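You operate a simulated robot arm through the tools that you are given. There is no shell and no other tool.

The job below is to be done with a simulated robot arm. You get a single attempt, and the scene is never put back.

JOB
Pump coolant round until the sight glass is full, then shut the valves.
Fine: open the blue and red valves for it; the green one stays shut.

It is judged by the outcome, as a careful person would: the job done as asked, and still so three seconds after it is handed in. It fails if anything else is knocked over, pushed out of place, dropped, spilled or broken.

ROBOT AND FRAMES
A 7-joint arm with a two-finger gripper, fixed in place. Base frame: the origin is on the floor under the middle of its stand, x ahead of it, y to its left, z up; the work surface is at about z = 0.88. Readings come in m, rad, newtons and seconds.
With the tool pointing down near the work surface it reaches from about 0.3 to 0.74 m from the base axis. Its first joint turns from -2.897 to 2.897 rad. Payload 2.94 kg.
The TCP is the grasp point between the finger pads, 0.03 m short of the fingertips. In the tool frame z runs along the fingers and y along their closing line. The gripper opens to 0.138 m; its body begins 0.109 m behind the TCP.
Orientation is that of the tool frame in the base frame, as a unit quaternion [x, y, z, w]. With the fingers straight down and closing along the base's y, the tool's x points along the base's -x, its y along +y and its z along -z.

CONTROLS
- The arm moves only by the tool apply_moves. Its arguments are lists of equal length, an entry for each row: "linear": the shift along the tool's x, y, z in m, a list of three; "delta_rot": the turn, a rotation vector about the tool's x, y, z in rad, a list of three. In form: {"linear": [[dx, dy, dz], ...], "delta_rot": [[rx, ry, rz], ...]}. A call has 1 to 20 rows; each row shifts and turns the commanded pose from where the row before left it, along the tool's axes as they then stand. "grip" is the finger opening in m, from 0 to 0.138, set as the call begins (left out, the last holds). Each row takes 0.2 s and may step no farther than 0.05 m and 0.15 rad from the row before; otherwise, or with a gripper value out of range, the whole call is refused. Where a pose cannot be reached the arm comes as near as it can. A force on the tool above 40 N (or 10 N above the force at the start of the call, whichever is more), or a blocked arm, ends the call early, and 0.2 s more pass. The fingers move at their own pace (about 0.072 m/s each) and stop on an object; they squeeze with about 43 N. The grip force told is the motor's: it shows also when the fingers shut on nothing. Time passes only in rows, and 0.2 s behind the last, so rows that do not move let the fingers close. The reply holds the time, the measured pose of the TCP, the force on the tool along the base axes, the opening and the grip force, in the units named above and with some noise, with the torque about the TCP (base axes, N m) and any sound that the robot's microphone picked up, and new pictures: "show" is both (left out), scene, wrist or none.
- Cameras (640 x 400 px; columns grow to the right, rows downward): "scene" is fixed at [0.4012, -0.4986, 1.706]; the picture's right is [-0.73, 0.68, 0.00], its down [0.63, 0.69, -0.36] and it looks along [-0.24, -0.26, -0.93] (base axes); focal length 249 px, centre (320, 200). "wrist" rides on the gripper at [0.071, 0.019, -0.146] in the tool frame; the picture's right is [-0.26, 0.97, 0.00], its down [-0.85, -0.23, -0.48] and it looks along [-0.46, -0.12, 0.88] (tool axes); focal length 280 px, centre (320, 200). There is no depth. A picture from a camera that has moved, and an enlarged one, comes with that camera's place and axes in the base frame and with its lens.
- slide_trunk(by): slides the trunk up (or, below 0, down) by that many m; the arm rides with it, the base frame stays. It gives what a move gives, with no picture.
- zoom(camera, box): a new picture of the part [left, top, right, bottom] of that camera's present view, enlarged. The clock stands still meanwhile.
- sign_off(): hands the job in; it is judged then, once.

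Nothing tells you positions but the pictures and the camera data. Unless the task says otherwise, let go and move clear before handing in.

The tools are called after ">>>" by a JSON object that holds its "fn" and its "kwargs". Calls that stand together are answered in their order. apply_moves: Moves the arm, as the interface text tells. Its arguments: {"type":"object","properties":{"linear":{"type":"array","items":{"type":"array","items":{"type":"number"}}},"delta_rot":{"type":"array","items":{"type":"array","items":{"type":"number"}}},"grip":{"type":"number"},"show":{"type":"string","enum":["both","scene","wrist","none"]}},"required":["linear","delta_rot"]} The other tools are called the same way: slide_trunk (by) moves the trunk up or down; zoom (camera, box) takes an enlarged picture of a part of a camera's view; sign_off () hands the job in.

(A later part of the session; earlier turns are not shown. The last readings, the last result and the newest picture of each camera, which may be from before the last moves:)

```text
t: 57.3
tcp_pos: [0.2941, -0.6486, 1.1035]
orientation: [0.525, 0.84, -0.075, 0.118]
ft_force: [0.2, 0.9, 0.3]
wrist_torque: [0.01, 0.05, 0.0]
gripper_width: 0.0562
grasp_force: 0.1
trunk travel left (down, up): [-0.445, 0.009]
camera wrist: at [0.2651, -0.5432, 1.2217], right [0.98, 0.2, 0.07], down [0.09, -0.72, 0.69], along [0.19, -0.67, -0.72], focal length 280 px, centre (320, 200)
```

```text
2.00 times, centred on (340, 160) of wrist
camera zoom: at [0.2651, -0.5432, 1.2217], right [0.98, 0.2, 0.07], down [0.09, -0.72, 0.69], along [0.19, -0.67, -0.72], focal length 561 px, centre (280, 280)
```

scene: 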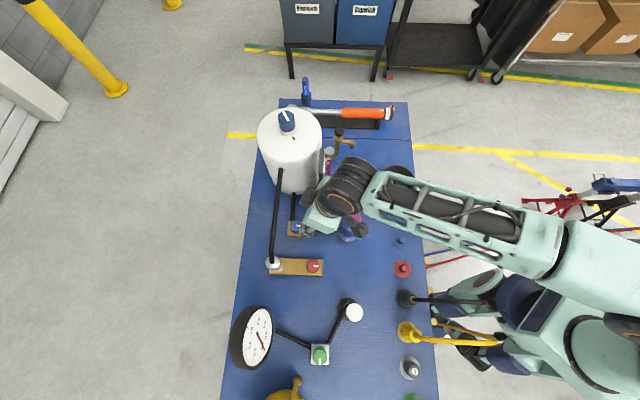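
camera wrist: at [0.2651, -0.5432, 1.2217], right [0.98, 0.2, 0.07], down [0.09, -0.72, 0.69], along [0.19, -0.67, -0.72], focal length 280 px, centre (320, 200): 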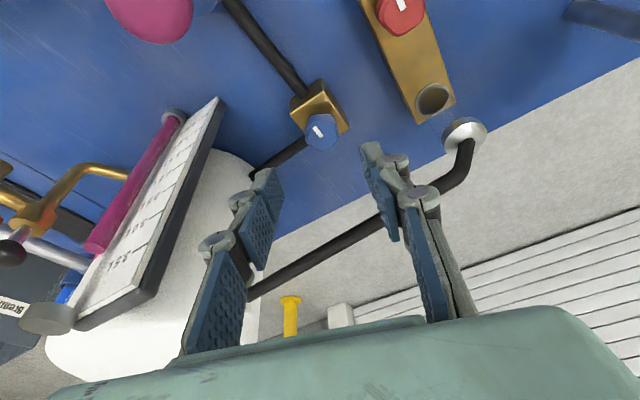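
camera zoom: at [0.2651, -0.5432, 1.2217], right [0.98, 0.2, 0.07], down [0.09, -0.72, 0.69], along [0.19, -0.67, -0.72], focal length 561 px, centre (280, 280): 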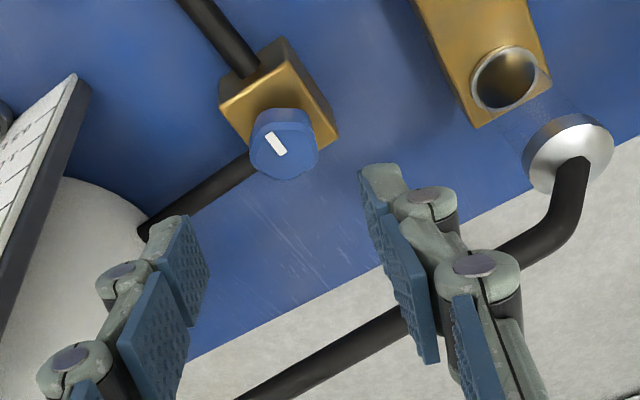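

The blue mark now lines up with the pipe to the pump, so both valves are open. Next is the pump: the magenta knob is at about (0.1955, -0.582, 1.036). I'll lift, straighten the tool, turn so the wrist camera can see the sight glass, and hover above the knob.

>>> {"fn": "apply_moves", "kwargs": {"linear": [[0.006, -0.0068, -0.04], [0.006, -0.0068, -0.04], [0.006, -0.0068, -0.04], [0.006, -0.0068, -0.04], [0, 0, 0], [0, 0, 0], [0, 0, 0], [0, 0, 0], [0, 0, 0], [0, 0, 0], [0, 0, 0], [0, 0, 0], [0, 0, 0], [0, 0, 0], [0.022, 0.009, 0.025], [0.022, 0.009, 0.025], [0, 0, 0]], "delta_rot": [[0, 0, 0], [0, 0, 0], [0, 0, 0], [0, 0, 0], [0, 0.14, 0], [0, 0.14, 0], [0, 0, -0.1396], [0, 0, -0.1396], [0, 0, -0.1396], [0, 0, -0.1396], [0, 0, -0.1396], [0, 0, -0.1396], [0, 0, -0.1396], [0, 0, -0.1396], [0, 0, 0], [0, 0, 0], [0, 0, 0]], "grip": 0.08}}

```text
t: 60.9
tcp_pos: [0.1933, -0.579, 1.1995]
orientation: [0.0, 1.0, -0.001, -0.001]
ft_force: [0.2, 0.1, 0.2]
wrist_torque: [0.01, 0.04, -0.01]
gripper_width: 0.08
grasp_force: 0.1
trunk travel left (down, up): [-0.445, 0.009]
camera wrist: at [0.1235, -0.5606, 1.343], right [0.26, 0.96, 0.0], down [0.85, -0.23, 0.48], along [0.46, -0.13, -0.88], focal length 280 px, centre (320, 200)
```

scene: 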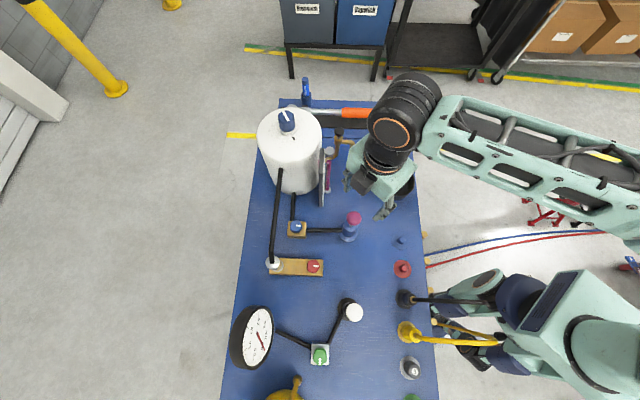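
wrist: 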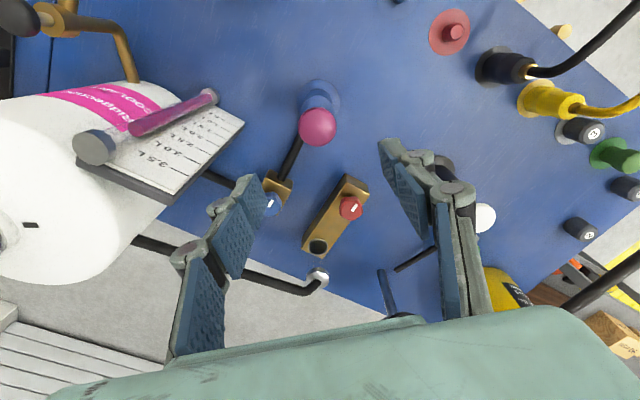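

I'm above the pump. Before pumping I'll check the valve marks and the sight glass as a baseline.

>>> {"fn": "zoom", "kwargs": {"camera": "scene", "box": [255, 205, 345, 285]}}

>>> {"fn": "zoom", "kwargs": {"camera": "wrist", "box": [280, 180, 400, 300]}}

>>> {"fn": "zoom", "kwargs": {"camera": "wrist", "box": [270, 60, 380, 160]}}

```text
5.00 times, centred on (300, 245) of scene
camera zoom: at [0.4012, -0.4986, 1.706], right [-0.73, 0.68, 0.0], down [0.63, 0.69, -0.36], along [-0.24, -0.26, -0.93], focal length 1245 px, centre (420, -25)
```

zoom: 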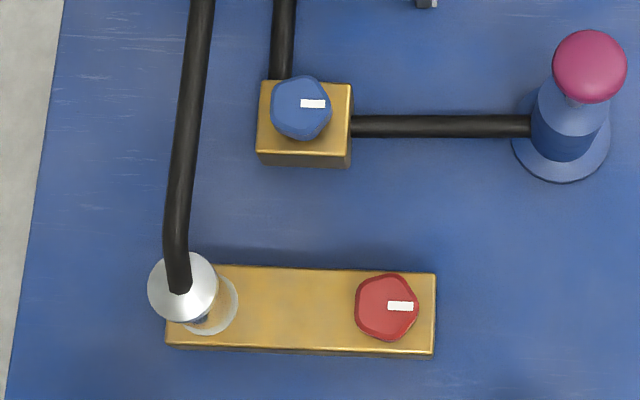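

```text
3.33 times, centred on (340, 240) of wrist
camera zoom: at [0.1235, -0.5606, 1.343], right [0.26, 0.96, 0.0], down [0.85, -0.23, 0.48], along [0.46, -0.13, -0.88], focal length 935 px, centre (253, 67)
```

zoom: 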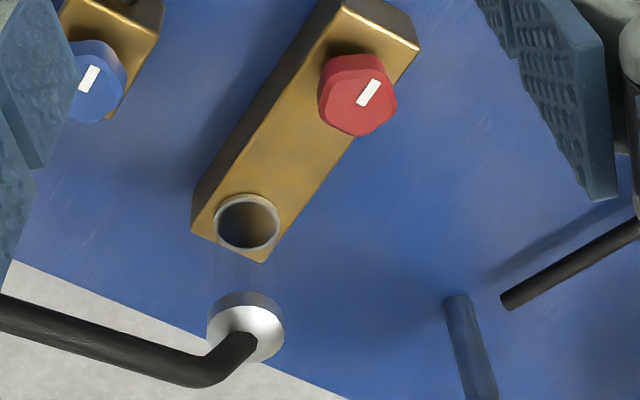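

```text
4.00 times, centred on (325, 110) of wrist
camera zoom: at [0.1235, -0.5606, 1.343], right [0.26, 0.96, 0.0], down [0.85, -0.23, 0.48], along [0.46, -0.13, -0.88], focal length 1122 px, centre (300, 560)
```

zoom: 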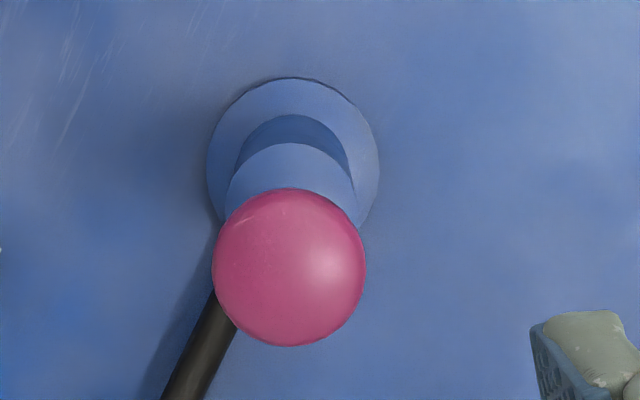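

Both marks lie a quarter turn from shut, and the sight glass is empty. I'll descend to straddle the magenta knob.

>>> {"fn": "apply_moves", "kwargs": {"linear": [[-0.0025, -0.004, 0.036], [0, 0, 0.036], [0, 0, 0.036], [0, 0, 0.03], [0, 0, 0]], "delta_rot": [[0, 0, 0], [0, 0, 0], [0, 0, 0], [0, 0, 0], [0, 0, 0]], "show": "wrist"}}

>>> {"fn": "zoom", "kwargs": {"camera": "wrist", "box": [200, 80, 480, 280]}}

```text
t: 62.1
tcp_pos: [0.1998, -0.5829, 1.0599]
orientation: [0.0, 1.0, 0.0, 0.0]
ft_force: [0.2, 0.3, -0.8]
wrist_torque: [-0.01, 0.01, -0.04]
gripper_width: 0.0802
grasp_force: 0.0
trunk travel left (down, up): [-0.445, 0.009]
camera wrist: at [0.1292, -0.5645, 1.2029], right [0.26, 0.96, 0.0], down [0.85, -0.23, 0.48], along [0.46, -0.13, -0.88], focal length 280 px, centre (320, 200)
```

wrist: 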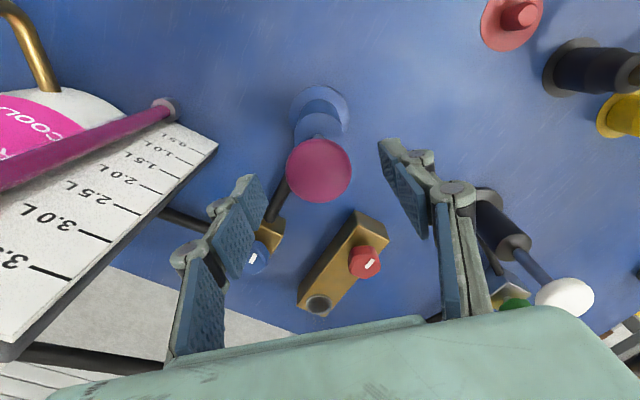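

```text
2.00 times, centred on (340, 180) of wrist
camera zoom: at [0.1292, -0.5645, 1.2029], right [0.26, 0.96, 0.0], down [0.85, -0.23, 0.48], along [0.46, -0.13, -0.88], focal length 561 px, centre (280, 240)
```

zoom: 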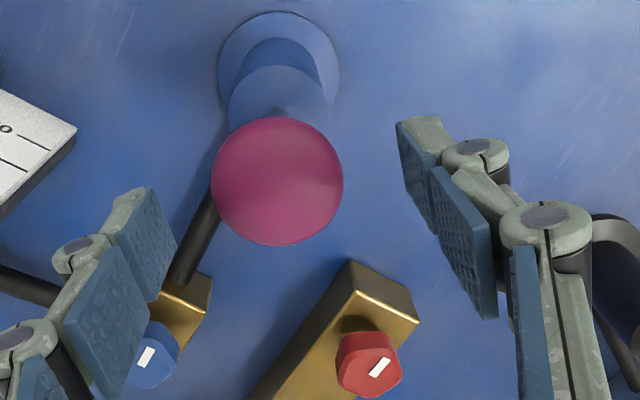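

The knob is nearly centred, so I'll make a small correction, lower about 1 cm and grip it.

>>> {"fn": "apply_moves", "kwargs": {"linear": [[0.0045, -0.0014, 0], [0, 0, 0.012], [0, 0, 0]], "delta_rot": [[0, 0, 0], [0, 0, 0], [0, 0, 0]], "show": "none"}}

>>> {"fn": "apply_moves", "kwargs": {"linear": [[0, 0, 0], [0, 0, 0], [0, 0, 0]], "delta_rot": [[0, 0, 0], [0, 0, 0], [0, 0, 0]], "grip": 0.02, "show": "wrist"}}

>>> {"fn": "zoom", "kwargs": {"camera": "wrist", "box": [200, 80, 480, 280]}}

```text
t: 62.9
tcp_pos: [0.194, -0.5847, 1.0478]
orientation: [0.0, 1.0, -0.001, -0.001]
ft_force: [0.0, -0.5, 0.0]
wrist_torque: [0.0, 0.0, -0.01]
gripper_width: 0.08
grasp_force: 0.1
trunk travel left (down, up): [-0.445, 0.009]
```

```text
t: 63.7
tcp_pos: [0.1935, -0.5833, 1.0469]
orientation: [0.0, 1.0, 0.0, -0.001]
ft_force: [0.2, 5.0, 0.4]
wrist_torque: [0.15, 0.01, 0.0]
gripper_width: 0.0392
grasp_force: 45.1
trunk travel left (down, up): [-0.445, 0.009]
camera wrist: at [0.1241, -0.5645, 1.1915], right [0.26, 0.96, 0.0], down [0.85, -0.23, 0.47], along [0.46, -0.12, -0.88], focal length 280 px, centre (320, 200)
```

wrist: 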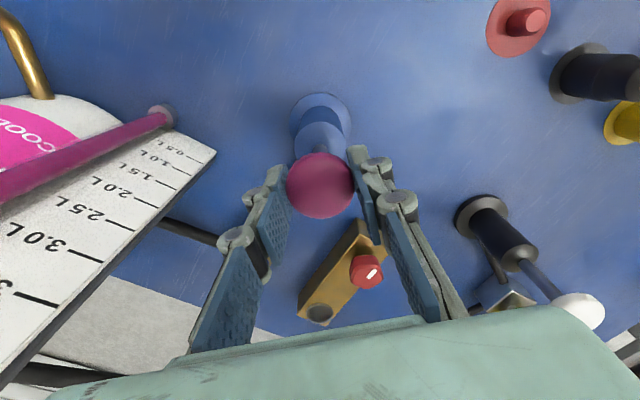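

```text
2.00 times, centred on (340, 180) of wrist
camera zoom: at [0.1241, -0.5645, 1.1915], right [0.26, 0.96, 0.0], down [0.85, -0.23, 0.47], along [0.46, -0.12, -0.88], focal length 561 px, centre (280, 240)
```

zoom: 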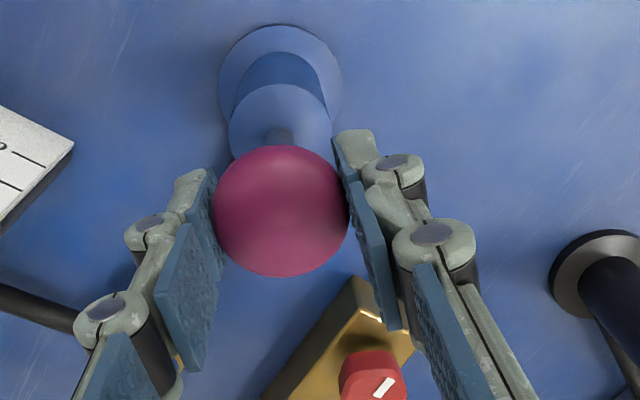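

I have the pump knob. I'll push down gently and watch the force.

>>> {"fn": "apply_moves", "kwargs": {"linear": [[0, 0, 0.01], [0, 0, 0.01], [0, 0, 0.01], [0, 0, 0]], "delta_rot": [[0, 0, 0], [0, 0, 0], [0, 0, 0], [0, 0, 0]], "show": "wrist"}}

>>> {"fn": "zoom", "kwargs": {"camera": "wrist", "box": [200, 80, 480, 280]}}

>>> {"fn": "zoom", "kwargs": {"camera": "scene", "box": [255, 205, 345, 285]}}

```text
t: 64.7
tcp_pos: [0.1944, -0.5842, 1.0192]
orientation: [0.0, 1.0, -0.003, 0.001]
ft_force: [9.6, 11.7, 8.0]
wrist_torque: [0.15, -0.26, 0.14]
gripper_width: 0.0392
grasp_force: 44.9
trunk travel left (down, up): [-0.445, 0.009]
camera wrist: at [0.1236, -0.5641, 1.1624], right [0.26, 0.97, 0.0], down [0.85, -0.23, 0.48], along [0.46, -0.13, -0.88], focal length 280 px, centre (320, 200)
```

wrist: 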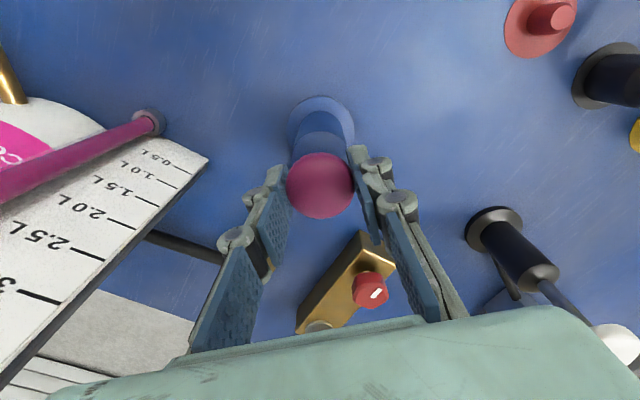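

```text
2.00 times, centred on (340, 180) of wrist
camera zoom: at [0.1236, -0.5641, 1.1624], right [0.26, 0.97, 0.0], down [0.85, -0.23, 0.48], along [0.46, -0.13, -0.88], focal length 561 px, centre (280, 240)
```

zoom: 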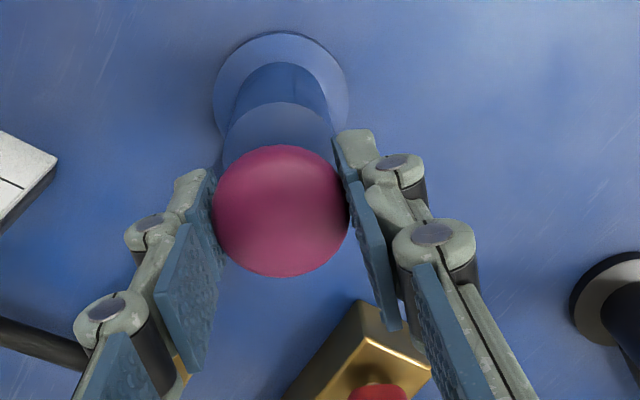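

```text
5.00 times, centred on (300, 245) of scene
camera zoom: at [0.4012, -0.4986, 1.706], right [-0.73, 0.68, 0.0], down [0.63, 0.69, -0.36], along [-0.24, -0.26, -0.93], focal length 1245 px, centre (420, -25)
```

zoom: 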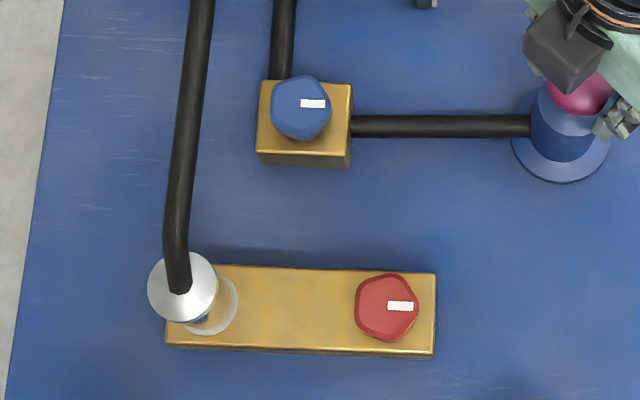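

The knob moved down 3 cm with only 8 N, and I can see the sight glass clearly from the scene camera. I'll continue to the bottom of the stroke.

>>> {"fn": "apply_moves", "kwargs": {"linear": [[-0.0008, 0.001, 0.01], [0, 0, 0.008], [0, 0, 0.006], [0, 0, 0]], "delta_rot": [[0, 0, 0], [0, 0, 0], [0, 0, 0], [0, 0, 0]], "show": "none"}}

>>> {"fn": "zoom", "kwargs": {"camera": "scene", "box": [255, 205, 345, 285]}}

```text
t: 65.7
tcp_pos: [0.1933, -0.5841, 0.9994]
orientation: [0.001, 1.0, -0.005, 0.001]
ft_force: [9.2, 3.2, 32.3]
wrist_torque: [0.03, -0.11, -0.01]
gripper_width: 0.0394
grasp_force: 45.4
trunk travel left (down, up): [-0.445, 0.009]
```

```text
5.00 times, centred on (300, 245) of scene
camera zoom: at [0.4012, -0.4986, 1.706], right [-0.73, 0.68, 0.0], down [0.63, 0.69, -0.36], along [-0.24, -0.26, -0.93], focal length 1245 px, centre (420, -25)
```

zoom: 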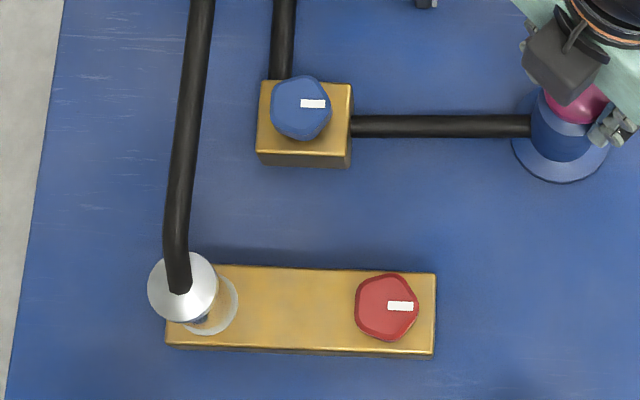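

I'm at the bottom of the stroke, with 32 N after about 4.8 cm of travel. I'll pull back up and check the sight glass.

>>> {"fn": "apply_moves", "kwargs": {"linear": [[0, 0, -0.014], [0, 0, -0.014], [0, 0, -0.014], [0, 0, -0.012], [0, 0, 0]], "delta_rot": [[0, 0, 0], [0, 0, 0], [0, 0, 0], [0, 0, 0], [0, 0, 0]], "show": "wrist"}}

>>> {"fn": "zoom", "kwargs": {"camera": "scene", "box": [255, 205, 345, 285]}}

>>> {"fn": "zoom", "kwargs": {"camera": "wrist", "box": [200, 80, 480, 280]}}

```text
t: 66.9
tcp_pos: [0.1939, -0.5836, 1.0461]
orientation: [0.0, 1.0, 0.003, -0.002]
ft_force: [14.6, 0.1, -15.5]
wrist_torque: [-0.19, -0.46, 0.09]
gripper_width: 0.0391
grasp_force: 45.3
trunk travel left (down, up): [-0.445, 0.009]
camera wrist: at [0.1237, -0.5653, 1.1904], right [0.26, 0.97, 0.0], down [0.85, -0.23, 0.47], along [0.46, -0.12, -0.88], focal length 280 px, centre (320, 200)
```

wrist: 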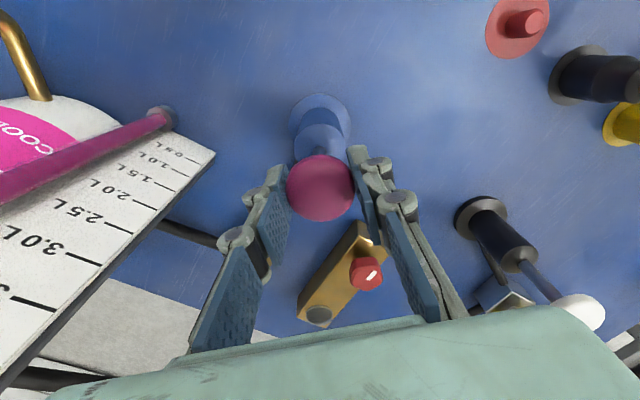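

```text
5.00 times, centred on (300, 245) of scene
camera zoom: at [0.4012, -0.4986, 1.706], right [-0.73, 0.68, 0.0], down [0.63, 0.69, -0.36], along [-0.24, -0.26, -0.93], focal length 1245 px, centre (420, -25)
```

zoom: 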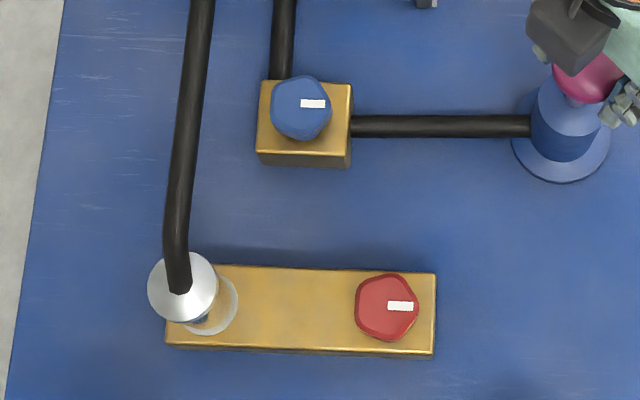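

```text
2.00 times, centred on (340, 180) of wrist
camera zoom: at [0.1237, -0.5653, 1.1904], right [0.26, 0.97, 0.0], down [0.85, -0.23, 0.47], along [0.46, -0.12, -0.88], focal length 561 px, centre (280, 240)
```

zoom: 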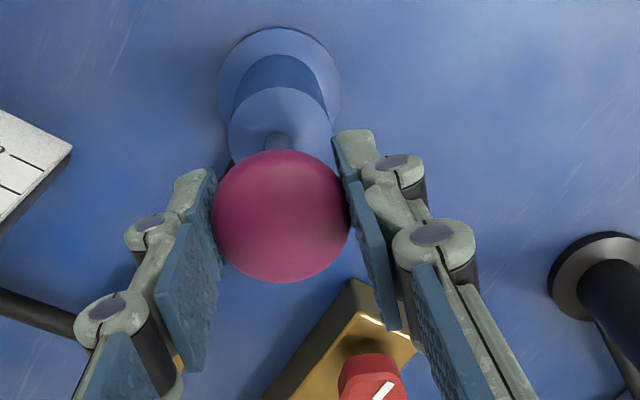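

The knob follows the fingers back up; there is no spring assist. The sight glass shows no change after the first stroke, so I'll do another full stroke and look after each half.

>>> {"fn": "apply_moves", "kwargs": {"linear": [[-0.0005, 0, 0.014], [0, 0, 0.014], [0, 0, 0.014], [0, 0, 0.009], [0, 0, 0]], "delta_rot": [[0, 0, 0], [0, 0, 0], [0, 0, 0], [0, 0, 0], [0, 0, 0]], "show": "none"}}

>>> {"fn": "zoom", "kwargs": {"camera": "scene", "box": [250, 225, 330, 285]}}

>>> {"fn": "zoom", "kwargs": {"camera": "wrist", "box": [260, 200, 440, 340]}}

```text
t: 68.1
tcp_pos: [0.1928, -0.5843, 1.0001]
orientation: [0.0, 1.0, -0.003, 0.0]
ft_force: [14.0, 1.0, 17.2]
wrist_torque: [0.0, 0.13, 0.08]
gripper_width: 0.0392
grasp_force: 45.3
trunk travel left (down, up): [-0.445, 0.009]
```

```text
6.67 times, centred on (290, 255) of scene
camera zoom: at [0.4012, -0.4986, 1.706], right [-0.73, 0.68, 0.0], down [0.63, 0.69, -0.36], along [-0.24, -0.26, -0.93], focal length 1660 px, centre (520, -167)
```

zoom: 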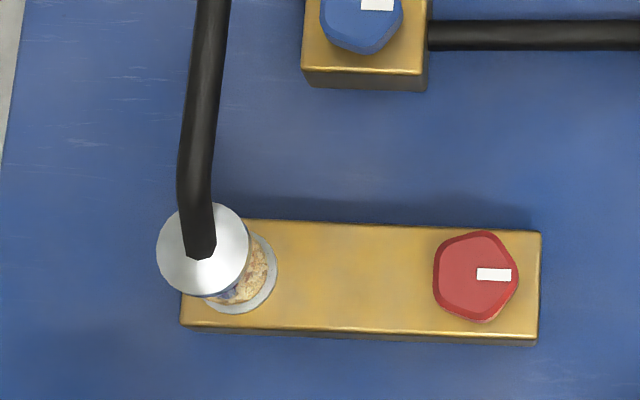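

```text
2.86 times, centred on (350, 270) of wrist
camera zoom: at [0.1232, -0.5635, 1.1437], right [0.26, 0.96, -0.01], down [0.85, -0.23, 0.48], along [0.46, -0.13, -0.88], focal length 801 px, centre (234, 0)
```

zoom: 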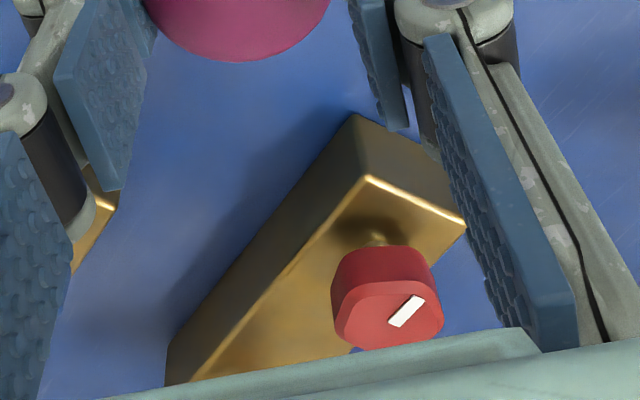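

Froth is now appearing in the sight glass, so the pump is primed and pushing on the downstroke. I'll continue with another full stroke.

>>> {"fn": "apply_moves", "kwargs": {"linear": [[0, 0, -0.014], [0, 0, -0.014], [0, 0, -0.014], [0, 0, -0.009], [0, 0, 0]], "delta_rot": [[0, 0, 0], [0, 0, 0], [0, 0, 0], [0, 0, 0], [0, 0, 0]], "show": "none"}}

>>> {"fn": "zoom", "kwargs": {"camera": "scene", "box": [250, 225, 330, 285]}}

>>> {"fn": "zoom", "kwargs": {"camera": "wrist", "box": [260, 200, 440, 340]}}

```text
t: 69.3
tcp_pos: [0.1924, -0.5833, 1.0457]
orientation: [0.001, 1.0, 0.003, -0.002]
ft_force: [13.9, -1.1, -16.8]
wrist_torque: [-0.19, -0.48, 0.11]
gripper_width: 0.0394
grasp_force: 45.3
trunk travel left (down, up): [-0.445, 0.009]
```

```text
6.67 times, centred on (290, 255) of scene
camera zoom: at [0.4012, -0.4986, 1.706], right [-0.73, 0.68, 0.0], down [0.63, 0.69, -0.36], along [-0.24, -0.26, -0.93], focal length 1660 px, centre (520, -167)
```

zoom: 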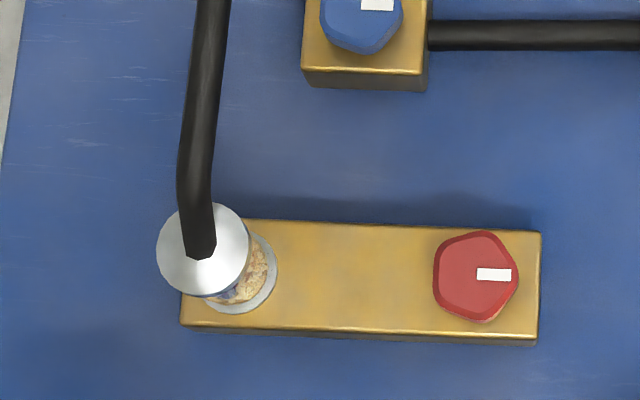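

```text
2.86 times, centred on (350, 270) of wrist
camera zoom: at [0.1235, -0.5654, 1.1903], right [0.26, 0.97, 0.0], down [0.85, -0.23, 0.47], along [0.46, -0.12, -0.88], focal length 801 px, centre (234, 0)
```

zoom: 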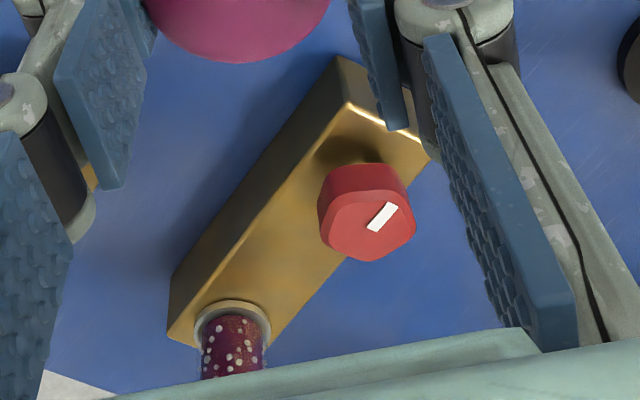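

The wrist camera sees magenta coolant with bubbles in the glass. It's filling but not clear yet, so I'll keep pumping.

>>> {"fn": "apply_moves", "kwargs": {"linear": [[0, 0, 0.014], [0, 0, 0.014], [0, 0, 0.014], [0, 0, 0.009], [0, 0, 0], [0, 0, -0.014], [0, 0, -0.014], [0, 0, -0.014], [0, 0, -0.009], [0, 0, 0]], "delta_rot": [[0, 0, 0], [0, 0, 0], [0, 0, 0], [0, 0, 0], [0, 0, 0], [0, 0, 0], [0, 0, 0], [0, 0, 0], [0, 0, 0], [0, 0, 0]], "show": "none"}}

>>> {"fn": "zoom", "kwargs": {"camera": "scene", "box": [260, 245, 300, 280]}}

>>> {"fn": "zoom", "kwargs": {"camera": "wrist", "box": [290, 270, 360, 340]}}

```text
t: 71.5
tcp_pos: [0.1922, -0.584, 1.0456]
orientation: [0.001, 1.0, 0.004, -0.003]
ft_force: [7.4, 12.9, -18.6]
wrist_torque: [-0.1, -0.42, -0.05]
gripper_width: 0.0391
grasp_force: 44.8
trunk travel left (down, up): [-0.445, 0.009]
```

```text
11.43 times, centred on (280, 262) of scene
camera zoom: at [0.4012, -0.4986, 1.706], right [-0.73, 0.68, 0.0], down [0.63, 0.69, -0.36], along [-0.24, -0.26, -0.93], focal length 2845 px, centre (777, -514)
```

zoom: 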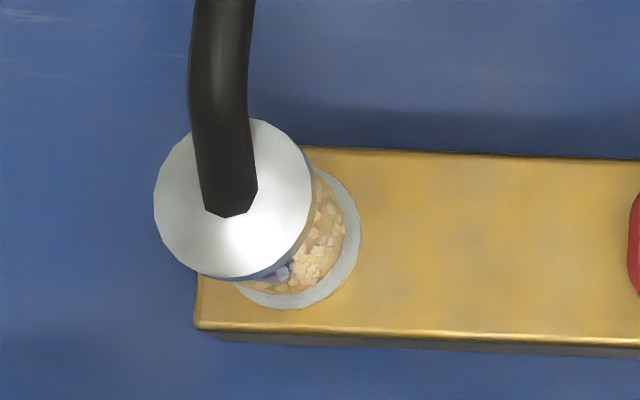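

```text
5.71 times, centred on (325, 305) of wrist
camera zoom: at [0.1234, -0.5653, 1.1904], right [0.26, 0.96, 0.0], down [0.85, -0.23, 0.47], along [0.45, -0.12, -0.88], focal length 1602 px, centre (291, -400)
```

zoom: 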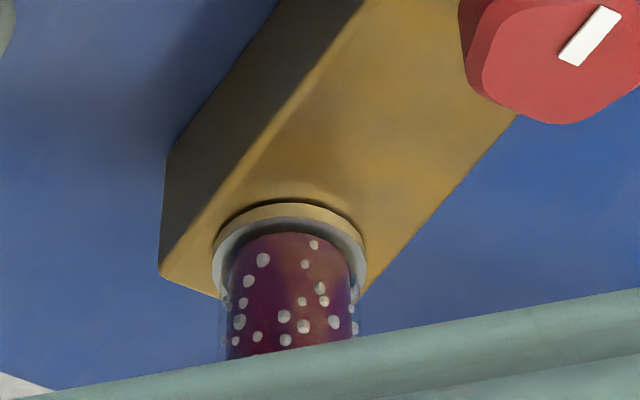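

The coolant is still bubbly in the glass. I'll do two more strokes.

>>> {"fn": "apply_moves", "kwargs": {"linear": [[0.0003, 0.0007, 0.014], [0, 0, 0.014], [0, 0, 0.014], [0, 0, 0.009], [0, 0, 0], [0, 0, -0.014], [0, 0, -0.014], [0, 0, -0.014], [0, 0, -0.009], [0, 0, 0], [0, 0, 0.014], [0, 0, 0.014], [0, 0, 0.014], [0, 0, 0.009], [0, 0, 0], [0, 0, -0.014], [0, 0, -0.014], [0, 0, -0.014], [0, 0, -0.009], [0, 0, 0]], "delta_rot": [[0, 0, 0], [0, 0, 0], [0, 0, 0], [0, 0, 0], [0, 0, 0], [0, 0, 0], [0, 0, 0], [0, 0, 0], [0, 0, 0], [0, 0, 0], [0, 0, 0], [0, 0, 0], [0, 0, 0], [0, 0, 0], [0, 0, 0], [0, 0, 0], [0, 0, 0], [0, 0, 0], [0, 0, 0], [0, 0, 0]], "show": "wrist"}}

>>> {"fn": "zoom", "kwargs": {"camera": "scene", "box": [260, 245, 300, 280]}}

>>> {"fn": "zoom", "kwargs": {"camera": "wrist", "box": [290, 270, 360, 340]}}

```text
t: 75.7
tcp_pos: [0.192, -0.5842, 1.0462]
orientation: [0.001, 1.0, 0.002, -0.002]
ft_force: [8.4, -7.1, -12.2]
wrist_torque: [-0.17, -0.19, -0.06]
gripper_width: 0.0389
grasp_force: 45.1
trunk travel left (down, up): [-0.445, 0.009]
camera wrist: at [0.1228, -0.565, 1.1899], right [0.26, 0.96, 0.0], down [0.85, -0.23, 0.47], along [0.46, -0.12, -0.88], focal length 280 px, centre (320, 200)
```

wrist: 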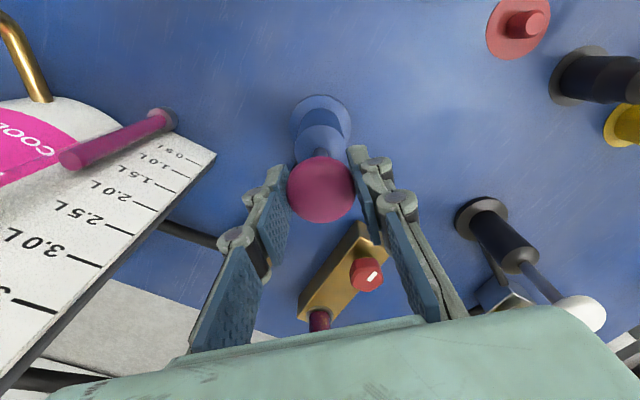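

```text
11.43 times, centred on (280, 262) of scene
camera zoom: at [0.4012, -0.4986, 1.706], right [-0.73, 0.68, 0.0], down [0.63, 0.69, -0.36], along [-0.24, -0.26, -0.93], focal length 2845 px, centre (777, -514)
```

zoom: 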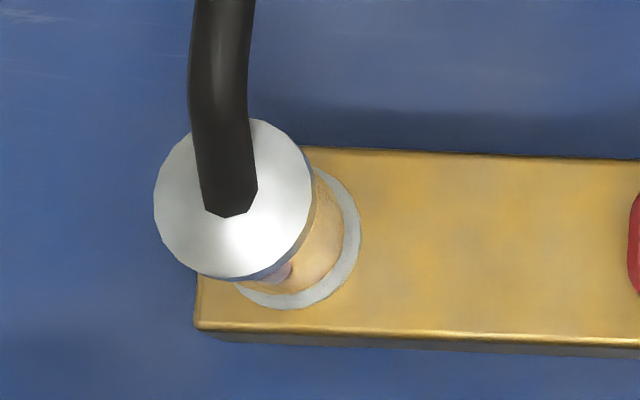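

```text
5.71 times, centred on (325, 305) of wrist
camera zoom: at [0.1228, -0.565, 1.1899], right [0.26, 0.96, 0.0], down [0.85, -0.23, 0.47], along [0.46, -0.12, -0.88], focal length 1602 px, centre (291, -400)
```

zoom: 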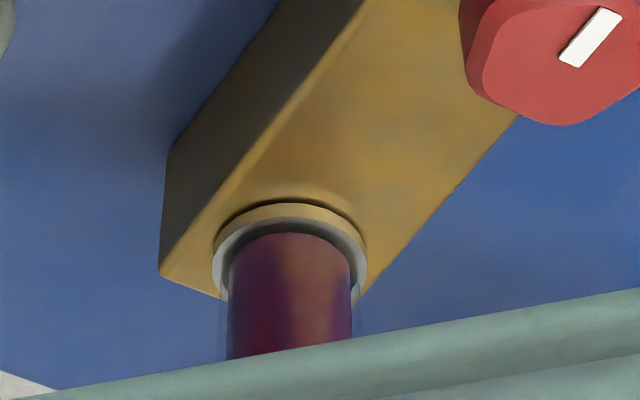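

The bubbles are gone and the visible coolant is clear magenta. I'll release the pump knob at the top of its stroke and lift to see whether the whole glass is full.

>>> {"fn": "apply_moves", "kwargs": {"linear": [[0, 0, 0], [0, 0, 0], [0, 0, -0.04], [0, 0, -0.04], [0, 0, -0.04], [0, 0, -0.034], [0, 0, 0]], "delta_rot": [[0, 0, 0], [0, 0, 0], [0, 0, 0], [0, 0, 0], [0, 0, 0], [0, 0, 0], [0, 0, 0]], "grip": 0.08}}

>>> {"fn": "zoom", "kwargs": {"camera": "wrist", "box": [280, 180, 400, 300]}}

>>> {"fn": "zoom", "kwargs": {"camera": "wrist", "box": [70, 60, 260, 200]}}

```text
t: 77.3
tcp_pos: [0.1926, -0.5846, 1.2049]
orientation: [0.0, 1.0, 0.001, 0.001]
ft_force: [-0.3, 0.0, -0.5]
wrist_torque: [-0.01, -0.01, 0.01]
gripper_width: 0.0801
grasp_force: 0.1
trunk travel left (down, up): [-0.445, 0.009]
camera wrist: at [0.1228, -0.5647, 1.3488], right [0.26, 0.96, 0.0], down [0.85, -0.23, 0.48], along [0.46, -0.12, -0.88], focal length 280 px, centre (320, 200)
```

scene: 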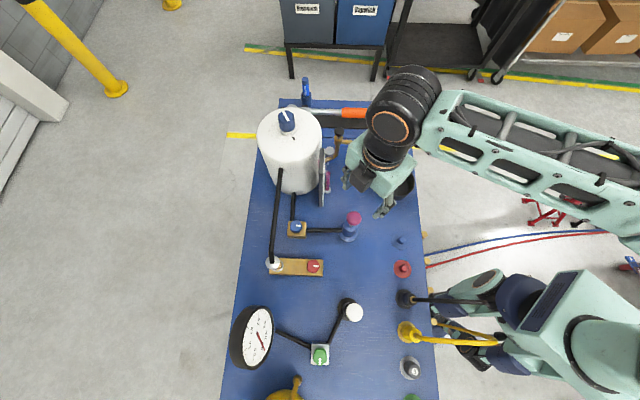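
wrist: 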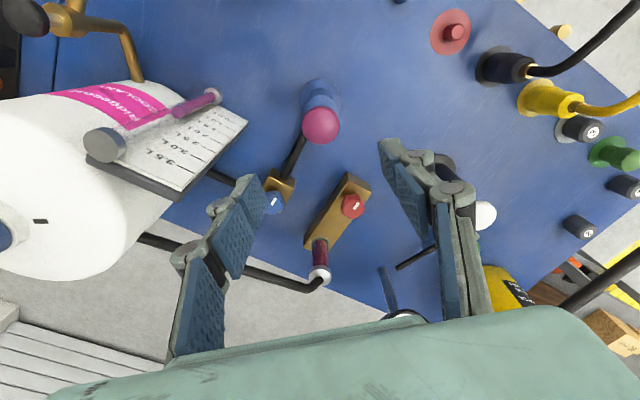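

```text
3.33 times, centred on (340, 240) of wrist
camera zoom: at [0.1228, -0.5647, 1.3488], right [0.26, 0.96, 0.0], down [0.85, -0.23, 0.48], along [0.46, -0.12, -0.88], focal length 935 px, centre (253, 67)
```

zoom: 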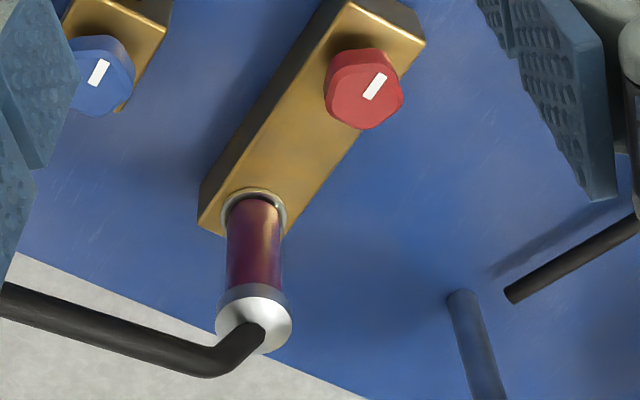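

```text
2.86 times, centred on (165, 130) of wrist
camera zoom: at [0.1228, -0.5647, 1.3488], right [0.26, 0.96, 0.0], down [0.85, -0.23, 0.48], along [0.46, -0.12, -0.88], focal length 801 px, centre (763, 400)
```

zoom: 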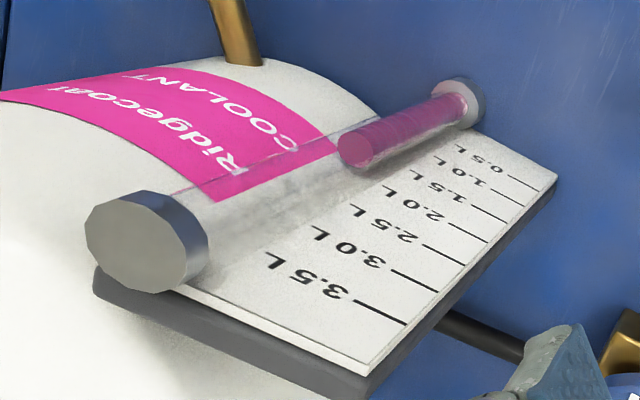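

The sight glass is full of clear magenta coolant right up to its cap, and nothing has spilled. Now I'll shut the valves, starting with red: turn the wrist and move over the red knob.

>>> {"fn": "apply_moves", "kwargs": {"linear": [[0, 0, 0], [0, 0, 0], [-0.0333, -0.0044, 0.025], [-0.0333, -0.0044, 0.025], [-0.0333, -0.0044, 0.025], [-0.0333, -0.0044, 0.025], [-0.0333, -0.0044, 0.025], [0, 0, 0]], "delta_rot": [[0, 0, -0.1012], [0, 0, -0.1012], [0, 0, 0], [0, 0, 0], [0, 0, 0], [0, 0, 0], [0, 0, 0], [0, 0, 0]], "grip": 0.065, "show": "wrist"}}

>>> {"fn": "zoom", "kwargs": {"camera": "wrist", "box": [220, 80, 440, 230]}}

```text
t: 79.1
tcp_pos: [0.3627, -0.5689, 1.0738]
orientation: [-0.1, 0.995, -0.001, -0.001]
ft_force: [0.2, 0.0, 0.2]
wrist_torque: [-0.01, 0.02, -0.02]
gripper_width: 0.0649
grasp_force: 0.0
trunk travel left (down, up): [-0.445, 0.009]
camera wrist: at [0.2896, -0.5656, 1.218], right [0.06, 1.0, 0.0], down [0.88, -0.06, 0.48], along [0.47, -0.03, -0.88], focal length 280 px, centre (320, 200)
```

wrist: 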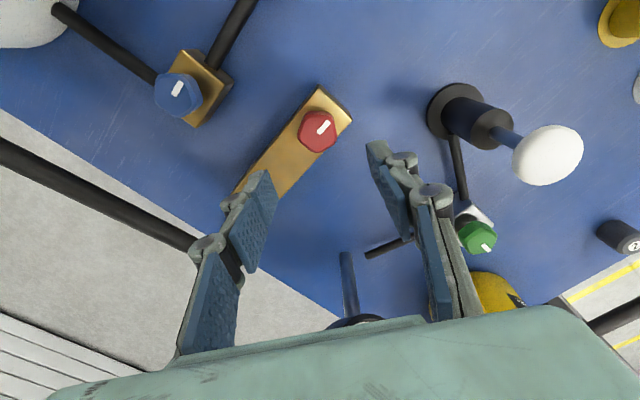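

```text
2.67 times, centred on (330, 155) of wrist
camera zoom: at [0.2896, -0.5656, 1.218], right [0.06, 1.0, 0.0], down [0.88, -0.06, 0.48], along [0.47, -0.03, -0.88], focal length 748 px, centre (293, 320)
```

zoom: 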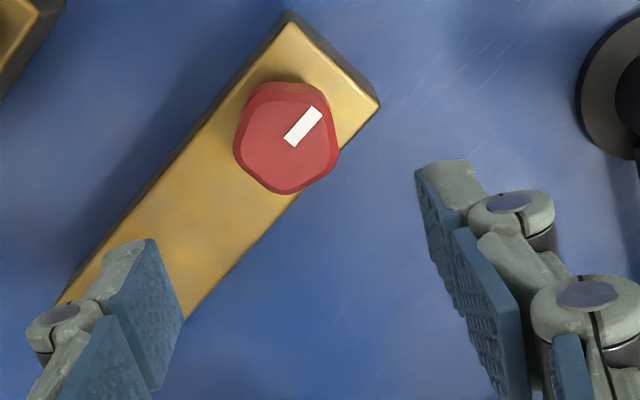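

The red knob is right beneath the gripper. I'll correct by a few millimetres and descend most of the way.

>>> {"fn": "apply_moves", "kwargs": {"linear": [[0.0031, -0.0041, 0.03], [0, 0, 0.04], [0, 0, 0.03], [0, 0, 0]], "delta_rot": [[0, 0, 0], [0, 0, 0], [0, 0, 0], [0, 0, 0]], "show": "none"}}

>>> {"fn": "zoom", "kwargs": {"camera": "wrist", "box": [220, 100, 440, 250]}}

```text
t: 80.1
tcp_pos: [0.3565, -0.573, 0.9739]
orientation: [-0.1, 0.995, 0.0, 0.0]
ft_force: [0.3, -0.5, 0.1]
wrist_torque: [0.02, -0.01, -0.02]
gripper_width: 0.0652
grasp_force: 0.1
trunk travel left (down, up): [-0.445, 0.009]
```

```text
2.67 times, centred on (330, 175) of wrist
camera zoom: at [0.2842, -0.5705, 1.1182], right [0.06, 1.0, 0.0], down [0.88, -0.06, 0.48], along [0.47, -0.03, -0.88], focal length 748 px, centre (293, 267)
```

zoom: 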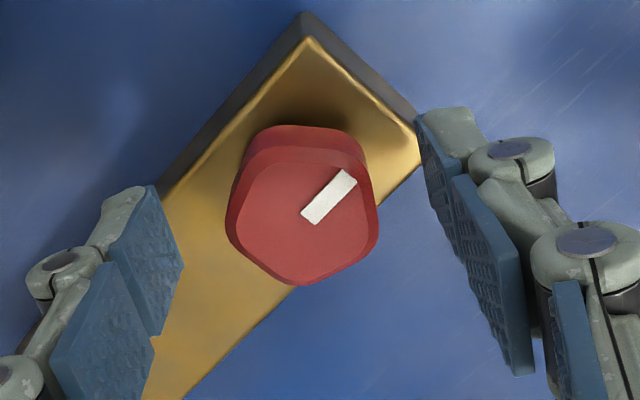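

I'll make the final approach with a 4.5 mm correction, then close.

>>> {"fn": "apply_moves", "kwargs": {"linear": [[-0.0044, -0.0009, 0.008], [0, 0, 0.009], [0, 0, 0]], "delta_rot": [[0, 0, 0], [0, 0, 0], [0, 0, 0]], "show": "none"}}

>>> {"fn": "apply_moves", "kwargs": {"linear": [[0, 0, 0], [0, 0, 0], [0, 0, 0]], "delta_rot": [[0, 0, 0], [0, 0, 0], [0, 0, 0]], "grip": 0.02, "show": "none"}}

>>> {"fn": "zoom", "kwargs": {"camera": "wrist", "box": [220, 120, 440, 270]}}

```text
t: 80.9
tcp_pos: [0.3608, -0.5758, 0.9599]
orientation: [-0.101, 0.995, 0.0, 0.0]
ft_force: [-0.6, -0.1, 0.4]
wrist_torque: [-0.01, -0.01, -0.01]
gripper_width: 0.0649
grasp_force: 0.1
trunk travel left (down, up): [-0.445, 0.009]
```

```text
t: 81.7
tcp_pos: [0.3593, -0.5724, 0.9601]
orientation: [-0.101, 0.995, 0.002, -0.002]
ft_force: [-2.8, 13.5, -0.2]
wrist_torque: [0.6, 0.11, 0.04]
gripper_width: 0.037
grasp_force: 44.7
trunk travel left (down, up): [-0.445, 0.009]
```

```text
2.67 times, centred on (330, 195) of wrist
camera zoom: at [0.288, -0.5691, 1.104], right [0.06, 1.0, 0.0], down [0.88, -0.06, 0.47], along [0.47, -0.03, -0.88], focal length 748 px, centre (293, 213)
```

zoom: 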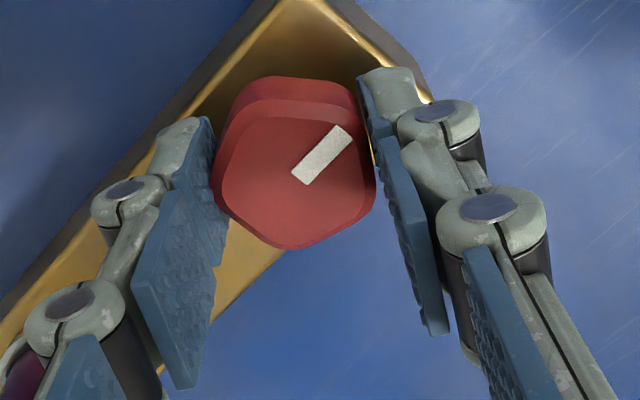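

I have the red knob. I'll turn clockwise to shut it.

>>> {"fn": "apply_moves", "kwargs": {"linear": [[0, 0.0015, 0], [0, 0, 0], [0, 0, 0], [0, 0, 0], [0, 0, 0], [0, 0, 0], [0, 0, 0], [0, 0, 0]], "delta_rot": [[0, 0, 0.11], [0, 0, 0.11], [0, 0, 0.11], [0, 0, 0.11], [0, 0, 0.11], [0, 0, 0.11], [0, 0, 0.11], [0, 0, 0]], "show": "none"}}

>>> {"fn": "zoom", "kwargs": {"camera": "wrist", "box": [220, 120, 440, 270]}}

```text
t: 83.5
tcp_pos: [0.3606, -0.5723, 0.9608]
orientation: [0.28, 0.96, 0.0, -0.002]
ft_force: [-8.2, 17.9, -8.2]
wrist_torque: [0.19, -0.11, 0.01]
gripper_width: 0.0371
grasp_force: 45.6
trunk travel left (down, up): [-0.445, 0.009]
```

```text
2.67 times, centred on (330, 195) of wrist
camera zoom: at [0.3122, -0.5189, 1.1042], right [0.74, 0.67, 0.0], down [0.59, -0.65, 0.47], along [0.32, -0.35, -0.88], focal length 748 px, centre (293, 213)
```

zoom: 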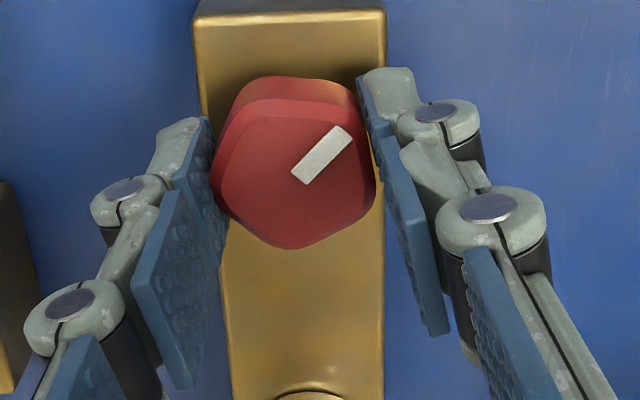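

It's turning cleanly. I'll do the second half.

>>> {"fn": "apply_moves", "kwargs": {"linear": [[0.001, 0.0006, 0], [0, 0, 0], [0, 0, 0], [0, 0, 0], [0, 0, 0], [0, 0, 0], [0, 0, 0], [0, 0, 0]], "delta_rot": [[0, 0, 0.115], [0, 0, 0.115], [0, 0, 0.115], [0, 0, 0.115], [0, 0, 0.115], [0, 0, 0.115], [0, 0, 0.115], [0, 0, 0]], "show": "none"}}

>>> {"fn": "zoom", "kwargs": {"camera": "wrist", "box": [220, 120, 440, 270]}}

```text
t: 85.3
tcp_pos: [0.3598, -0.572, 0.9603]
orientation: [0.634, 0.773, 0.0, -0.002]
ft_force: [-0.9, 17.0, -12.6]
wrist_torque: [0.57, -0.03, 0.51]
gripper_width: 0.0372
grasp_force: 44.6
trunk travel left (down, up): [-0.445, 0.009]
```

```text
2.67 times, centred on (330, 195) of wrist
camera zoom: at [0.3668, -0.4998, 1.1042], right [1.0, -0.07, 0.0], down [-0.06, -0.88, 0.47], along [-0.03, -0.47, -0.88], focal length 748 px, centre (293, 213)
```

zoom: 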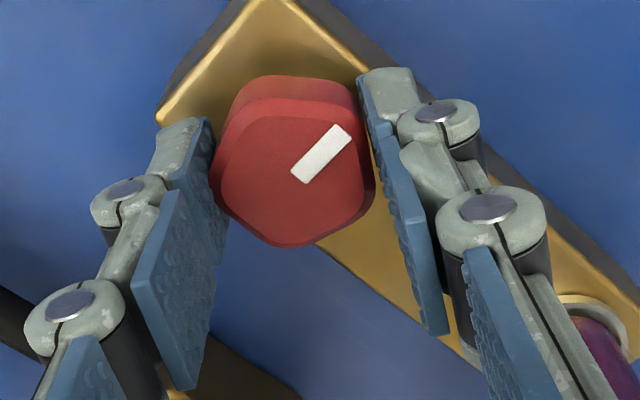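

The torque of +0.51 N·m says I'm at the shut stop. One small extra step will seat it.

>>> {"fn": "apply_moves", "kwargs": {"linear": [[0, 0, 0], [0, 0, 0]], "delta_rot": [[0, 0, 0.07], [0, 0, 0]], "show": "none"}}

>>> {"fn": "apply_moves", "kwargs": {"linear": [[0, 0, 0], [0, 0, 0], [0, 0, -0.04], [0, 0, -0.04], [0, 0, -0.04], [0, 0, 0]], "delta_rot": [[0, 0, 0], [0, 0, 0], [0, 0, 0], [0, 0, 0], [0, 0, 0], [0, 0, 0]], "grip": 0.065, "show": "both"}}

>>> {"fn": "zoom", "kwargs": {"camera": "wrist", "box": [220, 60, 440, 210]}}

```text
t: 85.9
tcp_pos: [0.3622, -0.5733, 0.9605]
orientation: [0.661, 0.751, -0.001, -0.001]
ft_force: [2.0, 13.1, -10.7]
wrist_torque: [0.86, -0.14, 0.43]
gripper_width: 0.0371
grasp_force: 44.6
trunk travel left (down, up): [-0.445, 0.009]
```

```text
t: 87.3
tcp_pos: [0.3593, -0.575, 1.0807]
orientation: [0.661, 0.751, -0.001, 0.0]
ft_force: [-0.6, 0.1, 0.5]
wrist_torque: [0.0, -0.02, 0.0]
gripper_width: 0.0649
grasp_force: 0.0
trunk travel left (down, up): [-0.445, 0.009]
camera wrist: at [0.3701, -0.5031, 1.2246], right [0.99, -0.14, 0.0], down [-0.12, -0.87, 0.48], along [-0.07, -0.47, -0.88], focal length 280 px, centre (320, 200)
```

scene: 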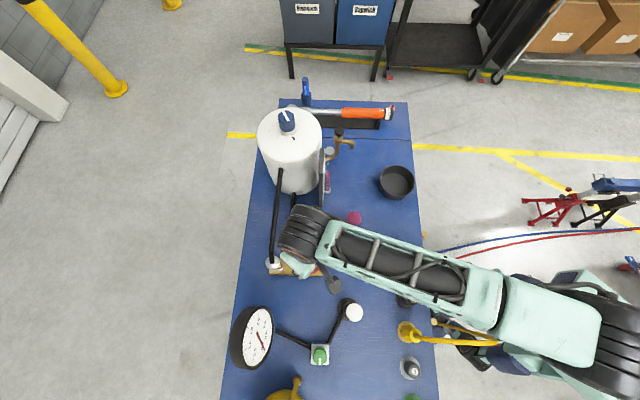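
wrist: 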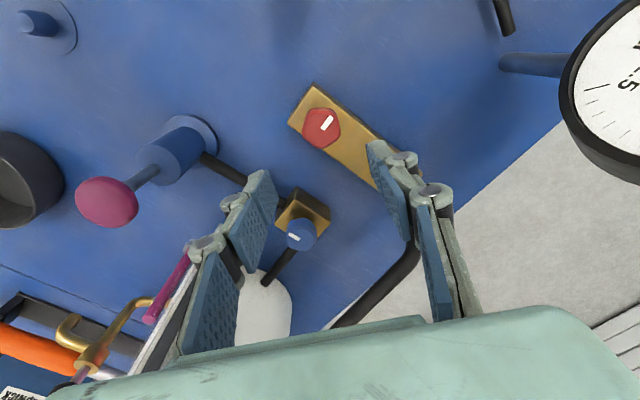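

```text
2.67 times, centred on (330, 135) of wrist
camera zoom: at [0.3701, -0.5031, 1.2246], right [0.99, -0.14, 0.0], down [-0.12, -0.87, 0.48], along [-0.07, -0.47, -0.88], focal length 748 px, centre (293, 373)
```

zoom: 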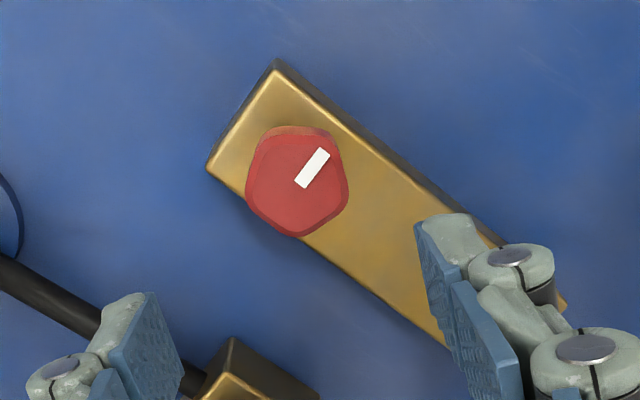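

The red valve is shut, with its mark back across the manifold. Next is blue: I'll yaw and lean the hand as before and move to the stand-off point inside the reach envelope.

>>> {"fn": "apply_moves", "kwargs": {"linear": [[0, 0, 0], [0, 0, 0], [0, 0, 0], [0, 0, 0], [0, 0, 0], [0, 0, 0], [-0.0178, -0.0329, 0.0072], [-0.0178, -0.0329, 0.0072], [-0.0178, -0.0329, 0.0072], [0, 0, 0]], "delta_rot": [[0, 0, -0.099], [0, 0, -0.099], [0, 0, -0.099], [0, 0, -0.099], [0, -0.14, 0], [0, -0.14, 0], [0, 0, 0], [0, 0, 0], [0, 0, 0], [0, 0, 0]], "grip": 0.056, "show": "wrist"}}

>>> {"fn": "zoom", "kwargs": {"camera": "wrist", "box": [200, 60, 480, 260]}}

```text
t: 89.5
tcp_pos: [0.3013, -0.6732, 1.0765]
orientation: [0.494, 0.858, -0.07, 0.12]
ft_force: [-1.1, 0.0, -0.4]
wrist_torque: [0.0, 0.01, -0.02]
gripper_width: 0.0562
grasp_force: 0.0
trunk travel left (down, up): [-0.445, 0.009]
camera wrist: at [0.2654, -0.5692, 1.1948], right [0.96, 0.27, 0.07], down [0.14, -0.71, 0.69], along [0.23, -0.66, -0.72], focal length 280 px, centre (320, 200)
```

wrist: 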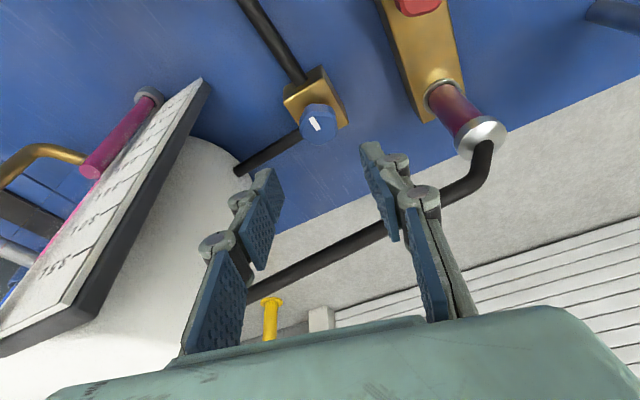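

```text
2.00 times, centred on (340, 160) of wrist
camera zoom: at [0.2654, -0.5692, 1.1948], right [0.96, 0.27, 0.07], down [0.14, -0.71, 0.69], along [0.23, -0.66, -0.72], focal length 561 px, centre (280, 280)
```

zoom: 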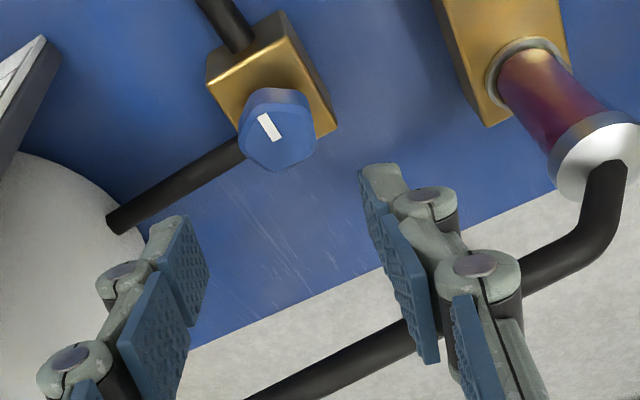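

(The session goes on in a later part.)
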